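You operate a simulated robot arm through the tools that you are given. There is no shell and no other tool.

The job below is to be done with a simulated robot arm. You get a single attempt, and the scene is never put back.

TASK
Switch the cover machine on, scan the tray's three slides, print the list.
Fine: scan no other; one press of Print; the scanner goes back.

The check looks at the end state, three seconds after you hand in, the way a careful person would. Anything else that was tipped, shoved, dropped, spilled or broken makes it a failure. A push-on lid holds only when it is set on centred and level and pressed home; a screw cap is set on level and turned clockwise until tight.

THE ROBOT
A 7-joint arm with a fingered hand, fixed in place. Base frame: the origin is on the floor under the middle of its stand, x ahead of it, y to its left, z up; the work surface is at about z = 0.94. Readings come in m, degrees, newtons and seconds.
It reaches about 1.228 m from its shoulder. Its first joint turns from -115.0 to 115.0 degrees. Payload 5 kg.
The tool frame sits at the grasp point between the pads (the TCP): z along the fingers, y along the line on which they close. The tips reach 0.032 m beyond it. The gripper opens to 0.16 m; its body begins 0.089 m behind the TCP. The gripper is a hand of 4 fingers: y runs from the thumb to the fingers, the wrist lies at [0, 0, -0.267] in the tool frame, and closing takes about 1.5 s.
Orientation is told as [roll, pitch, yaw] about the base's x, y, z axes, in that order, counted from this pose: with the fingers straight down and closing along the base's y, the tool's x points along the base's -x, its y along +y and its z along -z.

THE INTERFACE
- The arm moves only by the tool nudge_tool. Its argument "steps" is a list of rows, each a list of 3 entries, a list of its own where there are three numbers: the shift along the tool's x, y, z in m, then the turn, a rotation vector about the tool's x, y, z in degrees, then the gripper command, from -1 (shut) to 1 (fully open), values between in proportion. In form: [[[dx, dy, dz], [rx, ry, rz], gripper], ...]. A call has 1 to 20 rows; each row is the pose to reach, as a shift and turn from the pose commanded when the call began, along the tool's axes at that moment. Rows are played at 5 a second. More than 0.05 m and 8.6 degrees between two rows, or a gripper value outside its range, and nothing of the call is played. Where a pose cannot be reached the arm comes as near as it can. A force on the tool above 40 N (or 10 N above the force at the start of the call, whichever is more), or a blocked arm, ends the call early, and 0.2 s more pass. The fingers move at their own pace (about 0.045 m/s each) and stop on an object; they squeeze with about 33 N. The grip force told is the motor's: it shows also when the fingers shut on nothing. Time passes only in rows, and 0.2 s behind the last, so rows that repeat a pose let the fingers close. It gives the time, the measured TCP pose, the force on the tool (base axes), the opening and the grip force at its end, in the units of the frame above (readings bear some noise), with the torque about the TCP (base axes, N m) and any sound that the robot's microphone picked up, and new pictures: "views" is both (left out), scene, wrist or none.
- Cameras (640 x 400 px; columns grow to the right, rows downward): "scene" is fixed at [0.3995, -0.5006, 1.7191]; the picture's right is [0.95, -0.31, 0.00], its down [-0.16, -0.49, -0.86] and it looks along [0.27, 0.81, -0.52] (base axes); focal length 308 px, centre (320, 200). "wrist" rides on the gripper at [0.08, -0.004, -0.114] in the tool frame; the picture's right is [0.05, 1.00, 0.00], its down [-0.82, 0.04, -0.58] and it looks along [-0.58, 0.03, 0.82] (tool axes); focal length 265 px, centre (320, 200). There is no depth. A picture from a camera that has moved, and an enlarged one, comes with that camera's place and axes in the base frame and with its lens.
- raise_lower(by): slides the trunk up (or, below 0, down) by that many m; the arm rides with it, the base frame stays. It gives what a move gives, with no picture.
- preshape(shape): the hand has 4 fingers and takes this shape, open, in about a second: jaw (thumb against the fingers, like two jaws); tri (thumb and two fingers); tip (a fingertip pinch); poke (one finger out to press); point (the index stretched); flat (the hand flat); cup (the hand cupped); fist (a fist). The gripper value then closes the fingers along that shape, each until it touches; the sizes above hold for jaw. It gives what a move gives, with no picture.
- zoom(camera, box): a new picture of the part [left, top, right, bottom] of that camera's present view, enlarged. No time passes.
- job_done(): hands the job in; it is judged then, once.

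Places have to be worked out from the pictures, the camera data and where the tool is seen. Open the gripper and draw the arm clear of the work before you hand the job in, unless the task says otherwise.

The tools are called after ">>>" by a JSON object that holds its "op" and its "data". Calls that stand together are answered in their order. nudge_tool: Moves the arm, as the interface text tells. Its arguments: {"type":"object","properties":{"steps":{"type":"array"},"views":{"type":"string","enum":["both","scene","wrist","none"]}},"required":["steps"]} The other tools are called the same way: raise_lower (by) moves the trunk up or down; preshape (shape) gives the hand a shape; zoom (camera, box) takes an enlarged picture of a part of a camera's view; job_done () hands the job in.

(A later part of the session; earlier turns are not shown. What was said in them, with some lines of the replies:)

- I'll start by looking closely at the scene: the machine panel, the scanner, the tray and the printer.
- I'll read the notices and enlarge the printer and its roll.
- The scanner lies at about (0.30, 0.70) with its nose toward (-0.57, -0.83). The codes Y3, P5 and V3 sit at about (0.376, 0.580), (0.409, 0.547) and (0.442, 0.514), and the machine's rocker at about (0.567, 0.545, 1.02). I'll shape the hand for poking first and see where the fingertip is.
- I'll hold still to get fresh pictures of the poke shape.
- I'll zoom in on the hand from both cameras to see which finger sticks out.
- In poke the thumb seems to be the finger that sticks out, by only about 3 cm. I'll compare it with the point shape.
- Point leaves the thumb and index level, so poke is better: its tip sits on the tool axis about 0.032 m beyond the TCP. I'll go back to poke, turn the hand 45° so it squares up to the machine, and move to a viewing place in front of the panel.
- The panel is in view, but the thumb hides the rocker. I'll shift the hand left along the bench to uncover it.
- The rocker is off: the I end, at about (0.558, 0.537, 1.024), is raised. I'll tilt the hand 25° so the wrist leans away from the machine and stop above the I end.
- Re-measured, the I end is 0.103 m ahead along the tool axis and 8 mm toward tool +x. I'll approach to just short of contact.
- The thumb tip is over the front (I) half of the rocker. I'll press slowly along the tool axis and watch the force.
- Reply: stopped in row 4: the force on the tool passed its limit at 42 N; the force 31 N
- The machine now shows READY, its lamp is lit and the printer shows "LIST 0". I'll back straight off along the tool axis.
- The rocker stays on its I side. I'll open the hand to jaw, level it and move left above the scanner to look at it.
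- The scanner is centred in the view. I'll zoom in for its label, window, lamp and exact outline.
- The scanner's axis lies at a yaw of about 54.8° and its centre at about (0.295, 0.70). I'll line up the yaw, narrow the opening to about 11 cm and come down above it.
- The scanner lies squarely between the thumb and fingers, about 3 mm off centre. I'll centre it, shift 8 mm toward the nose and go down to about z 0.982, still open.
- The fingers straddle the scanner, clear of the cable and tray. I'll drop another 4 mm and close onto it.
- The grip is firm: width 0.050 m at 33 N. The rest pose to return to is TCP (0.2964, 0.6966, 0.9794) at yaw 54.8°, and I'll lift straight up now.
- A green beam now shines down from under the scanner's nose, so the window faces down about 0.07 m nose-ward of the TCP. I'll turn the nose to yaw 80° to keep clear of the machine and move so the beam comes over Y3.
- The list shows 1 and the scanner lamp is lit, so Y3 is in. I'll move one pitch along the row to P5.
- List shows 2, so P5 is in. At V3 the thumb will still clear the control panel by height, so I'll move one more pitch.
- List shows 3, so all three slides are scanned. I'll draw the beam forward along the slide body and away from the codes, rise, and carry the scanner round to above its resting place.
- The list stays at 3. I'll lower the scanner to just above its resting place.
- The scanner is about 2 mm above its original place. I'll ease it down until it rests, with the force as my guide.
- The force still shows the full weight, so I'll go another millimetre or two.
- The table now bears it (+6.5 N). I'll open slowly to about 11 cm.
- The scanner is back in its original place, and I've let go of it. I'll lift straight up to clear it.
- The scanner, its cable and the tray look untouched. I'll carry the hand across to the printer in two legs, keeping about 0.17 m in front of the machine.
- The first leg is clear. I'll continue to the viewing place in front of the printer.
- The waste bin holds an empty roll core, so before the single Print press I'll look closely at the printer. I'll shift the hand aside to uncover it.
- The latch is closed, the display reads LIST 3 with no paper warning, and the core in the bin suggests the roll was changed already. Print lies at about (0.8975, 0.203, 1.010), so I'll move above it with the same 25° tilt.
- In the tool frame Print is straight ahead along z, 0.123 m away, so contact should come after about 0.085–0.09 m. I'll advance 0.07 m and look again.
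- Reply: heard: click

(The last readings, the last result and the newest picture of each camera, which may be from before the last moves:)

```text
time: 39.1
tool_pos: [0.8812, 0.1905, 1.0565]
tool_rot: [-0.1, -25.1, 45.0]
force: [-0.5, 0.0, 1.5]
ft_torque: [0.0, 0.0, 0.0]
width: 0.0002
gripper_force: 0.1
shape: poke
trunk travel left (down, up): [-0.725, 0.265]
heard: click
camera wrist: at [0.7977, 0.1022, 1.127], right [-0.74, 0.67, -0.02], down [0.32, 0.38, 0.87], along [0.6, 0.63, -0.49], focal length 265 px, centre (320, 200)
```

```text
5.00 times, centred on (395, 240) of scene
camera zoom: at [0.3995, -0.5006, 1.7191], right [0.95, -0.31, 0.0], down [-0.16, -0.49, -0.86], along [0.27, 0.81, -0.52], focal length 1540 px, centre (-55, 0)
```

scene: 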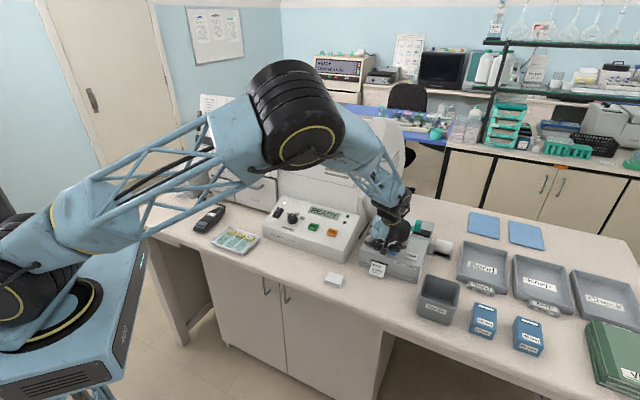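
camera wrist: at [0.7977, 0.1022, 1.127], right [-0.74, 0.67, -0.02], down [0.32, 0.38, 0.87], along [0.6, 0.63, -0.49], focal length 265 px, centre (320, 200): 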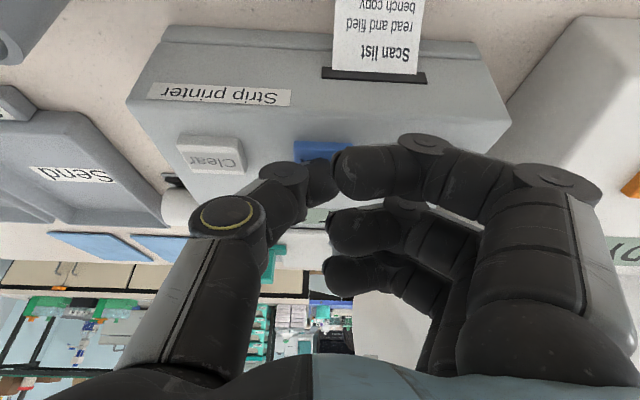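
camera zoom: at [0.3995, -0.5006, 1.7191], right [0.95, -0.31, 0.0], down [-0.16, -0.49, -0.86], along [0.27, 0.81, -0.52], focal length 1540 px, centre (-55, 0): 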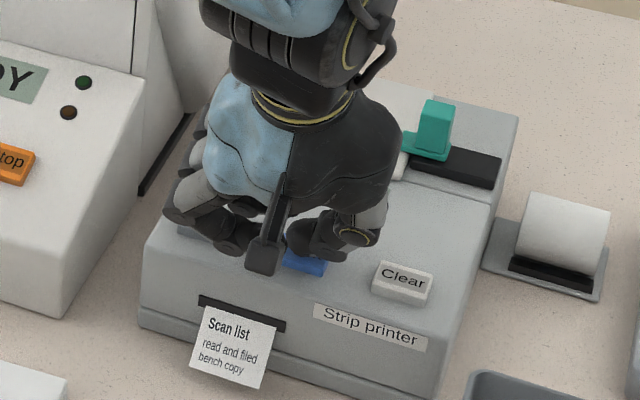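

A click sounded and the "Scan list" strip came out, so the single press is made. I'll back straight off along the tool axis.

>>> {"op": "nudge_tool", "data": {"steps": [[[0, 0, -0.03], [0, 0, 0], 1], [[0, 0, -0.07], [0, 0, 0], 1], [[0, 0, -0.11], [0, 0, 0], 1], [[0, 0, -0.15], [0, 0, 0], 1], [[0, 0, -0.15], [0, 0, 0], 1]], "views": "both"}}

>>> {"op": "zoom", "data": {"camera": "scene", "box": [350, 200, 450, 290]}}

>>> {"op": "zoom", "data": {"camera": "wrist", "box": [180, 20, 440, 200]}}

```text
time: 40.3
tool_pos: [0.837, 0.1456, 1.1934]
tool_rot: [-0.2, -25.0, 44.9]
force: [0.0, -0.8, 0.6]
ft_torque: [0.03, 0.0, 0.02]
width: 0.0
gripper_force: 0.0
shape: poke
trunk travel left (down, up): [-0.725, 0.265]
camera wrist: at [0.753, 0.0574, 1.2625], right [-0.74, 0.67, -0.02], down [0.32, 0.38, 0.87], along [0.59, 0.63, -0.49], focal length 265 px, centre (320, 200)
```

scene: 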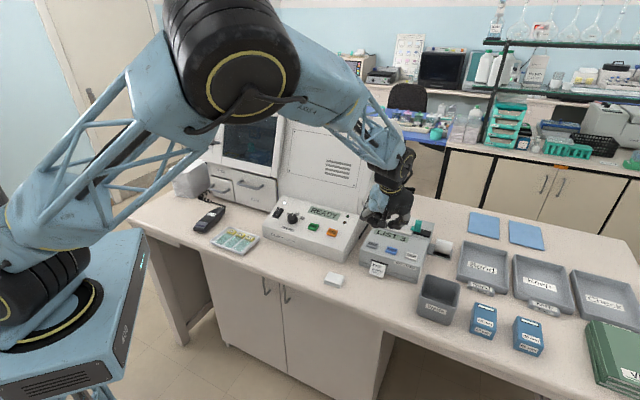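
wrist: 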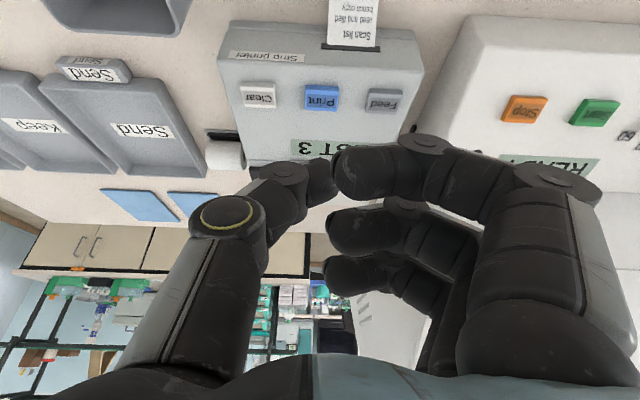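

```text
4.44 times, centred on (400, 245) of scene
camera zoom: at [0.3995, -0.5006, 1.7191], right [0.95, -0.31, 0.0], down [-0.16, -0.49, -0.86], along [0.27, 0.81, -0.52], focal length 1369 px, centre (-36, 0)
```

zoom: 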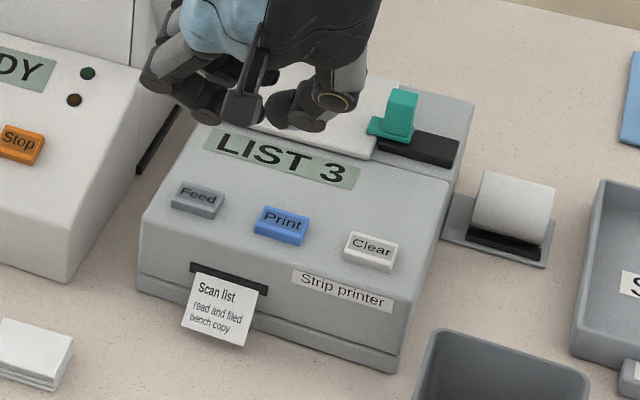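

```text
2.22 times, centred on (310, 110) of wrist
camera zoom: at [0.753, 0.0574, 1.2625], right [-0.74, 0.67, -0.02], down [0.32, 0.38, 0.87], along [0.59, 0.63, -0.49], focal length 590 px, centre (342, 400)
```

zoom: 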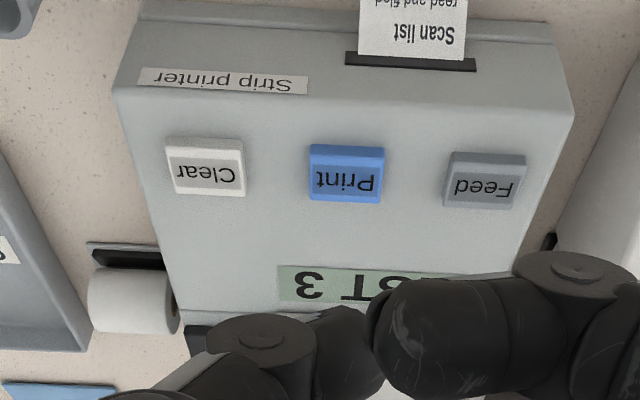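

The strip is out, the list shows 3 and no other button was touched. I'll raise the arm and draw it clear of the bench.

>>> {"op": "nudge_tool", "data": {"steps": [[[0, 0.01, -0.04], [0, 3, 0], 1], [[0, 0.04, -0.075], [0, 6, 0], 1], [[0, 0.07, -0.11], [0, 9, 0], 1], [[0, 0.1, -0.14], [0, 12, 0], 1], [[0, 0.135, -0.17], [0, 15.5, 0], 1], [[0, 0.17, -0.2], [0, 19, 0], 1], [[0, 0.205, -0.22], [0, 22, 0], 1], [[0, 0.24, -0.23], [0, 25, 0], 1], [[0, 0.24, -0.23], [0, 25, 0], 1]], "views": "scene"}}

>>> {"op": "preshape", "data": {"shape": "jaw"}}

>>> {"op": "nudge_tool", "data": {"steps": [[[0, 0, 0], [0, 0, 0], 1], [[0, 0, 0], [0, 0, 0], 1]], "views": "both"}}

>>> {"op": "zoom", "data": {"camera": "scene", "box": [170, 160, 290, 260]}}

>>> {"op": "zoom", "data": {"camera": "scene", "box": [340, 200, 460, 300]}}

>>> {"op": "zoom", "data": {"camera": "scene", "box": [255, 190, 375, 265]}}

```text
time: 42.3
tool_pos: [0.5982, 0.2457, 1.401]
tool_rot: [-0.1, -0.1, 44.7]
force: [-0.4, 0.7, -0.3]
ft_torque: [0.03, 0.01, 0.01]
width: 0.0001
gripper_force: 0.1
shape: poke
trunk travel left (down, up): [-0.725, 0.265]
```

scene: 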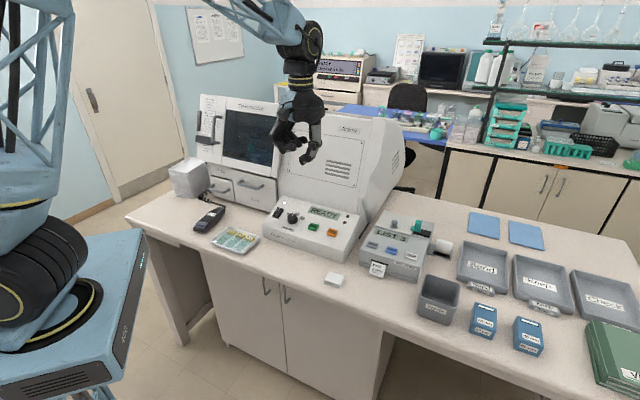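

```text
time: 43.2
tool_pos: [0.5982, 0.2462, 1.4014]
tool_rot: [-0.1, -0.1, 44.9]
force: [-0.3, 0.1, 0.8]
ft_torque: [0.04, -0.01, -0.03]
width: 0.1602
gripper_force: 0.0
shape: jaw
trunk travel left (down, up): [-0.725, 0.265]
```

```text
time: 43.8
tool_pos: [0.5985, 0.2479, 1.4005]
tool_rot: [-0.1, -0.1, 44.9]
force: [-0.6, 0.3, -0.1]
ft_torque: [0.03, 0.03, 0.01]
width: 0.1599
gripper_force: 0.1
shape: jaw
trunk travel left (down, up): [-0.725, 0.265]
camera wrist: at [0.5434, 0.1868, 1.5142], right [-0.74, 0.67, 0.0], down [0.55, 0.61, 0.58], along [0.39, 0.43, -0.82], focal length 265 px, centre (320, 200)
```

scene: 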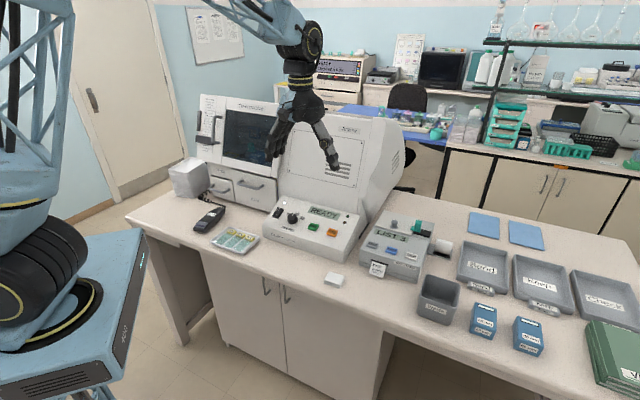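
wrist: 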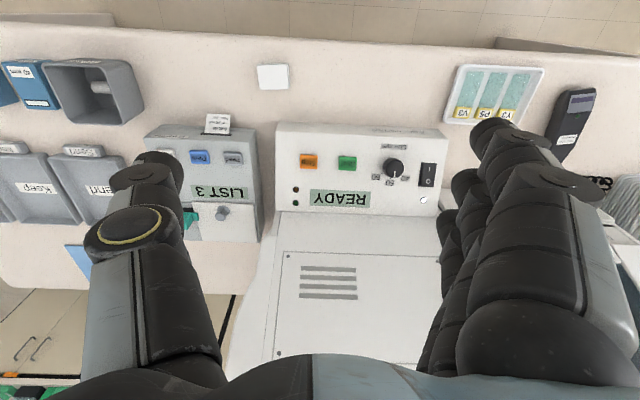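

```text
4.00 times, centred on (230, 210) of scene
camera zoom: at [0.3995, -0.5006, 1.7191], right [0.95, -0.31, 0.0], down [-0.16, -0.49, -0.86], along [0.27, 0.81, -0.52], focal length 1232 px, centre (680, 160)
```

zoom: 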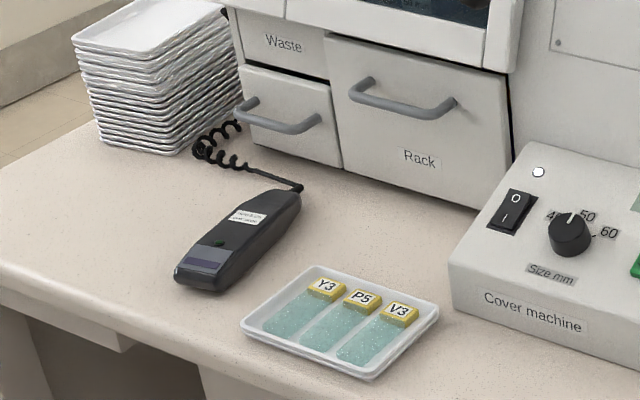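

```text
4.00 times, centred on (400, 250) of scene
camera zoom: at [0.3995, -0.5006, 1.7191], right [0.95, -0.31, 0.0], down [-0.16, -0.49, -0.86], along [0.27, 0.81, -0.52], focal length 1232 px, centre (0, 0)
```

zoom: 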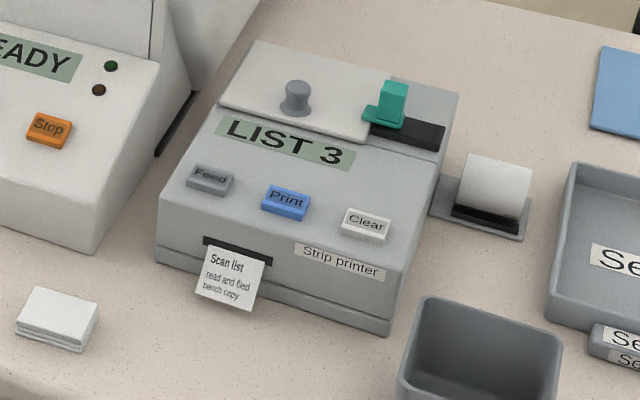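

```text
5.33 times, centred on (315, 228) of scene
camera zoom: at [0.3995, -0.5006, 1.7191], right [0.95, -0.31, 0.0], down [-0.16, -0.49, -0.86], along [0.27, 0.81, -0.52], focal length 1643 px, centre (347, 53)
```

zoom: 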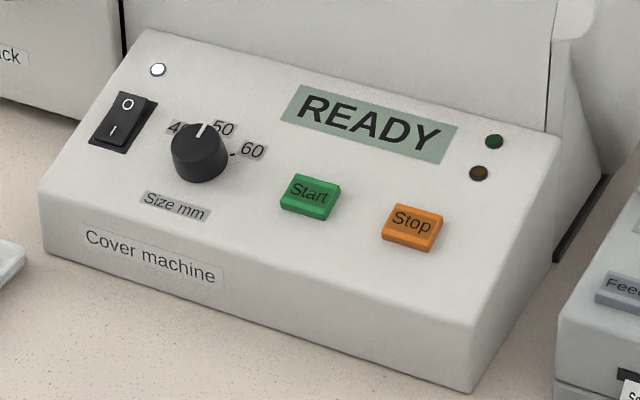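

Everything checks out: the machine is on and shows READY, the list shows 3 and its strip is printed. The scanner lies where it was, the tray is untouched, and the hand is open and clear, so I'm handing the job in.

>>> {"op": "job_done", "data": {}}

```text
The job is handed in.
```

The cover machine is on, all three slides are scanned, and the list is printed. I've handed the job in, but no verdict came back with it.

- **Cover machine:** the rocker is on I, the lamp is lit and the display reads READY. Start, Stop and the size dial were not touched.
- **Scans:** Y3, P5 and V3 were each scanned once. The list went from 0 to 3 and stayed there, so nothing else was scanned.
- **Print:** Print was pressed once, and the strip headed "Scan list" is sticking out of the printer's front slot. I pressed it a little sooner than planned: contact came as I closed in for a last look. There was a single click and one strip.
- **Scanner:** it is back where it lay, the same way round, with its cable as it was.

The tray and everything else on the bench look undisturbed. The hand is open and clear of the work.
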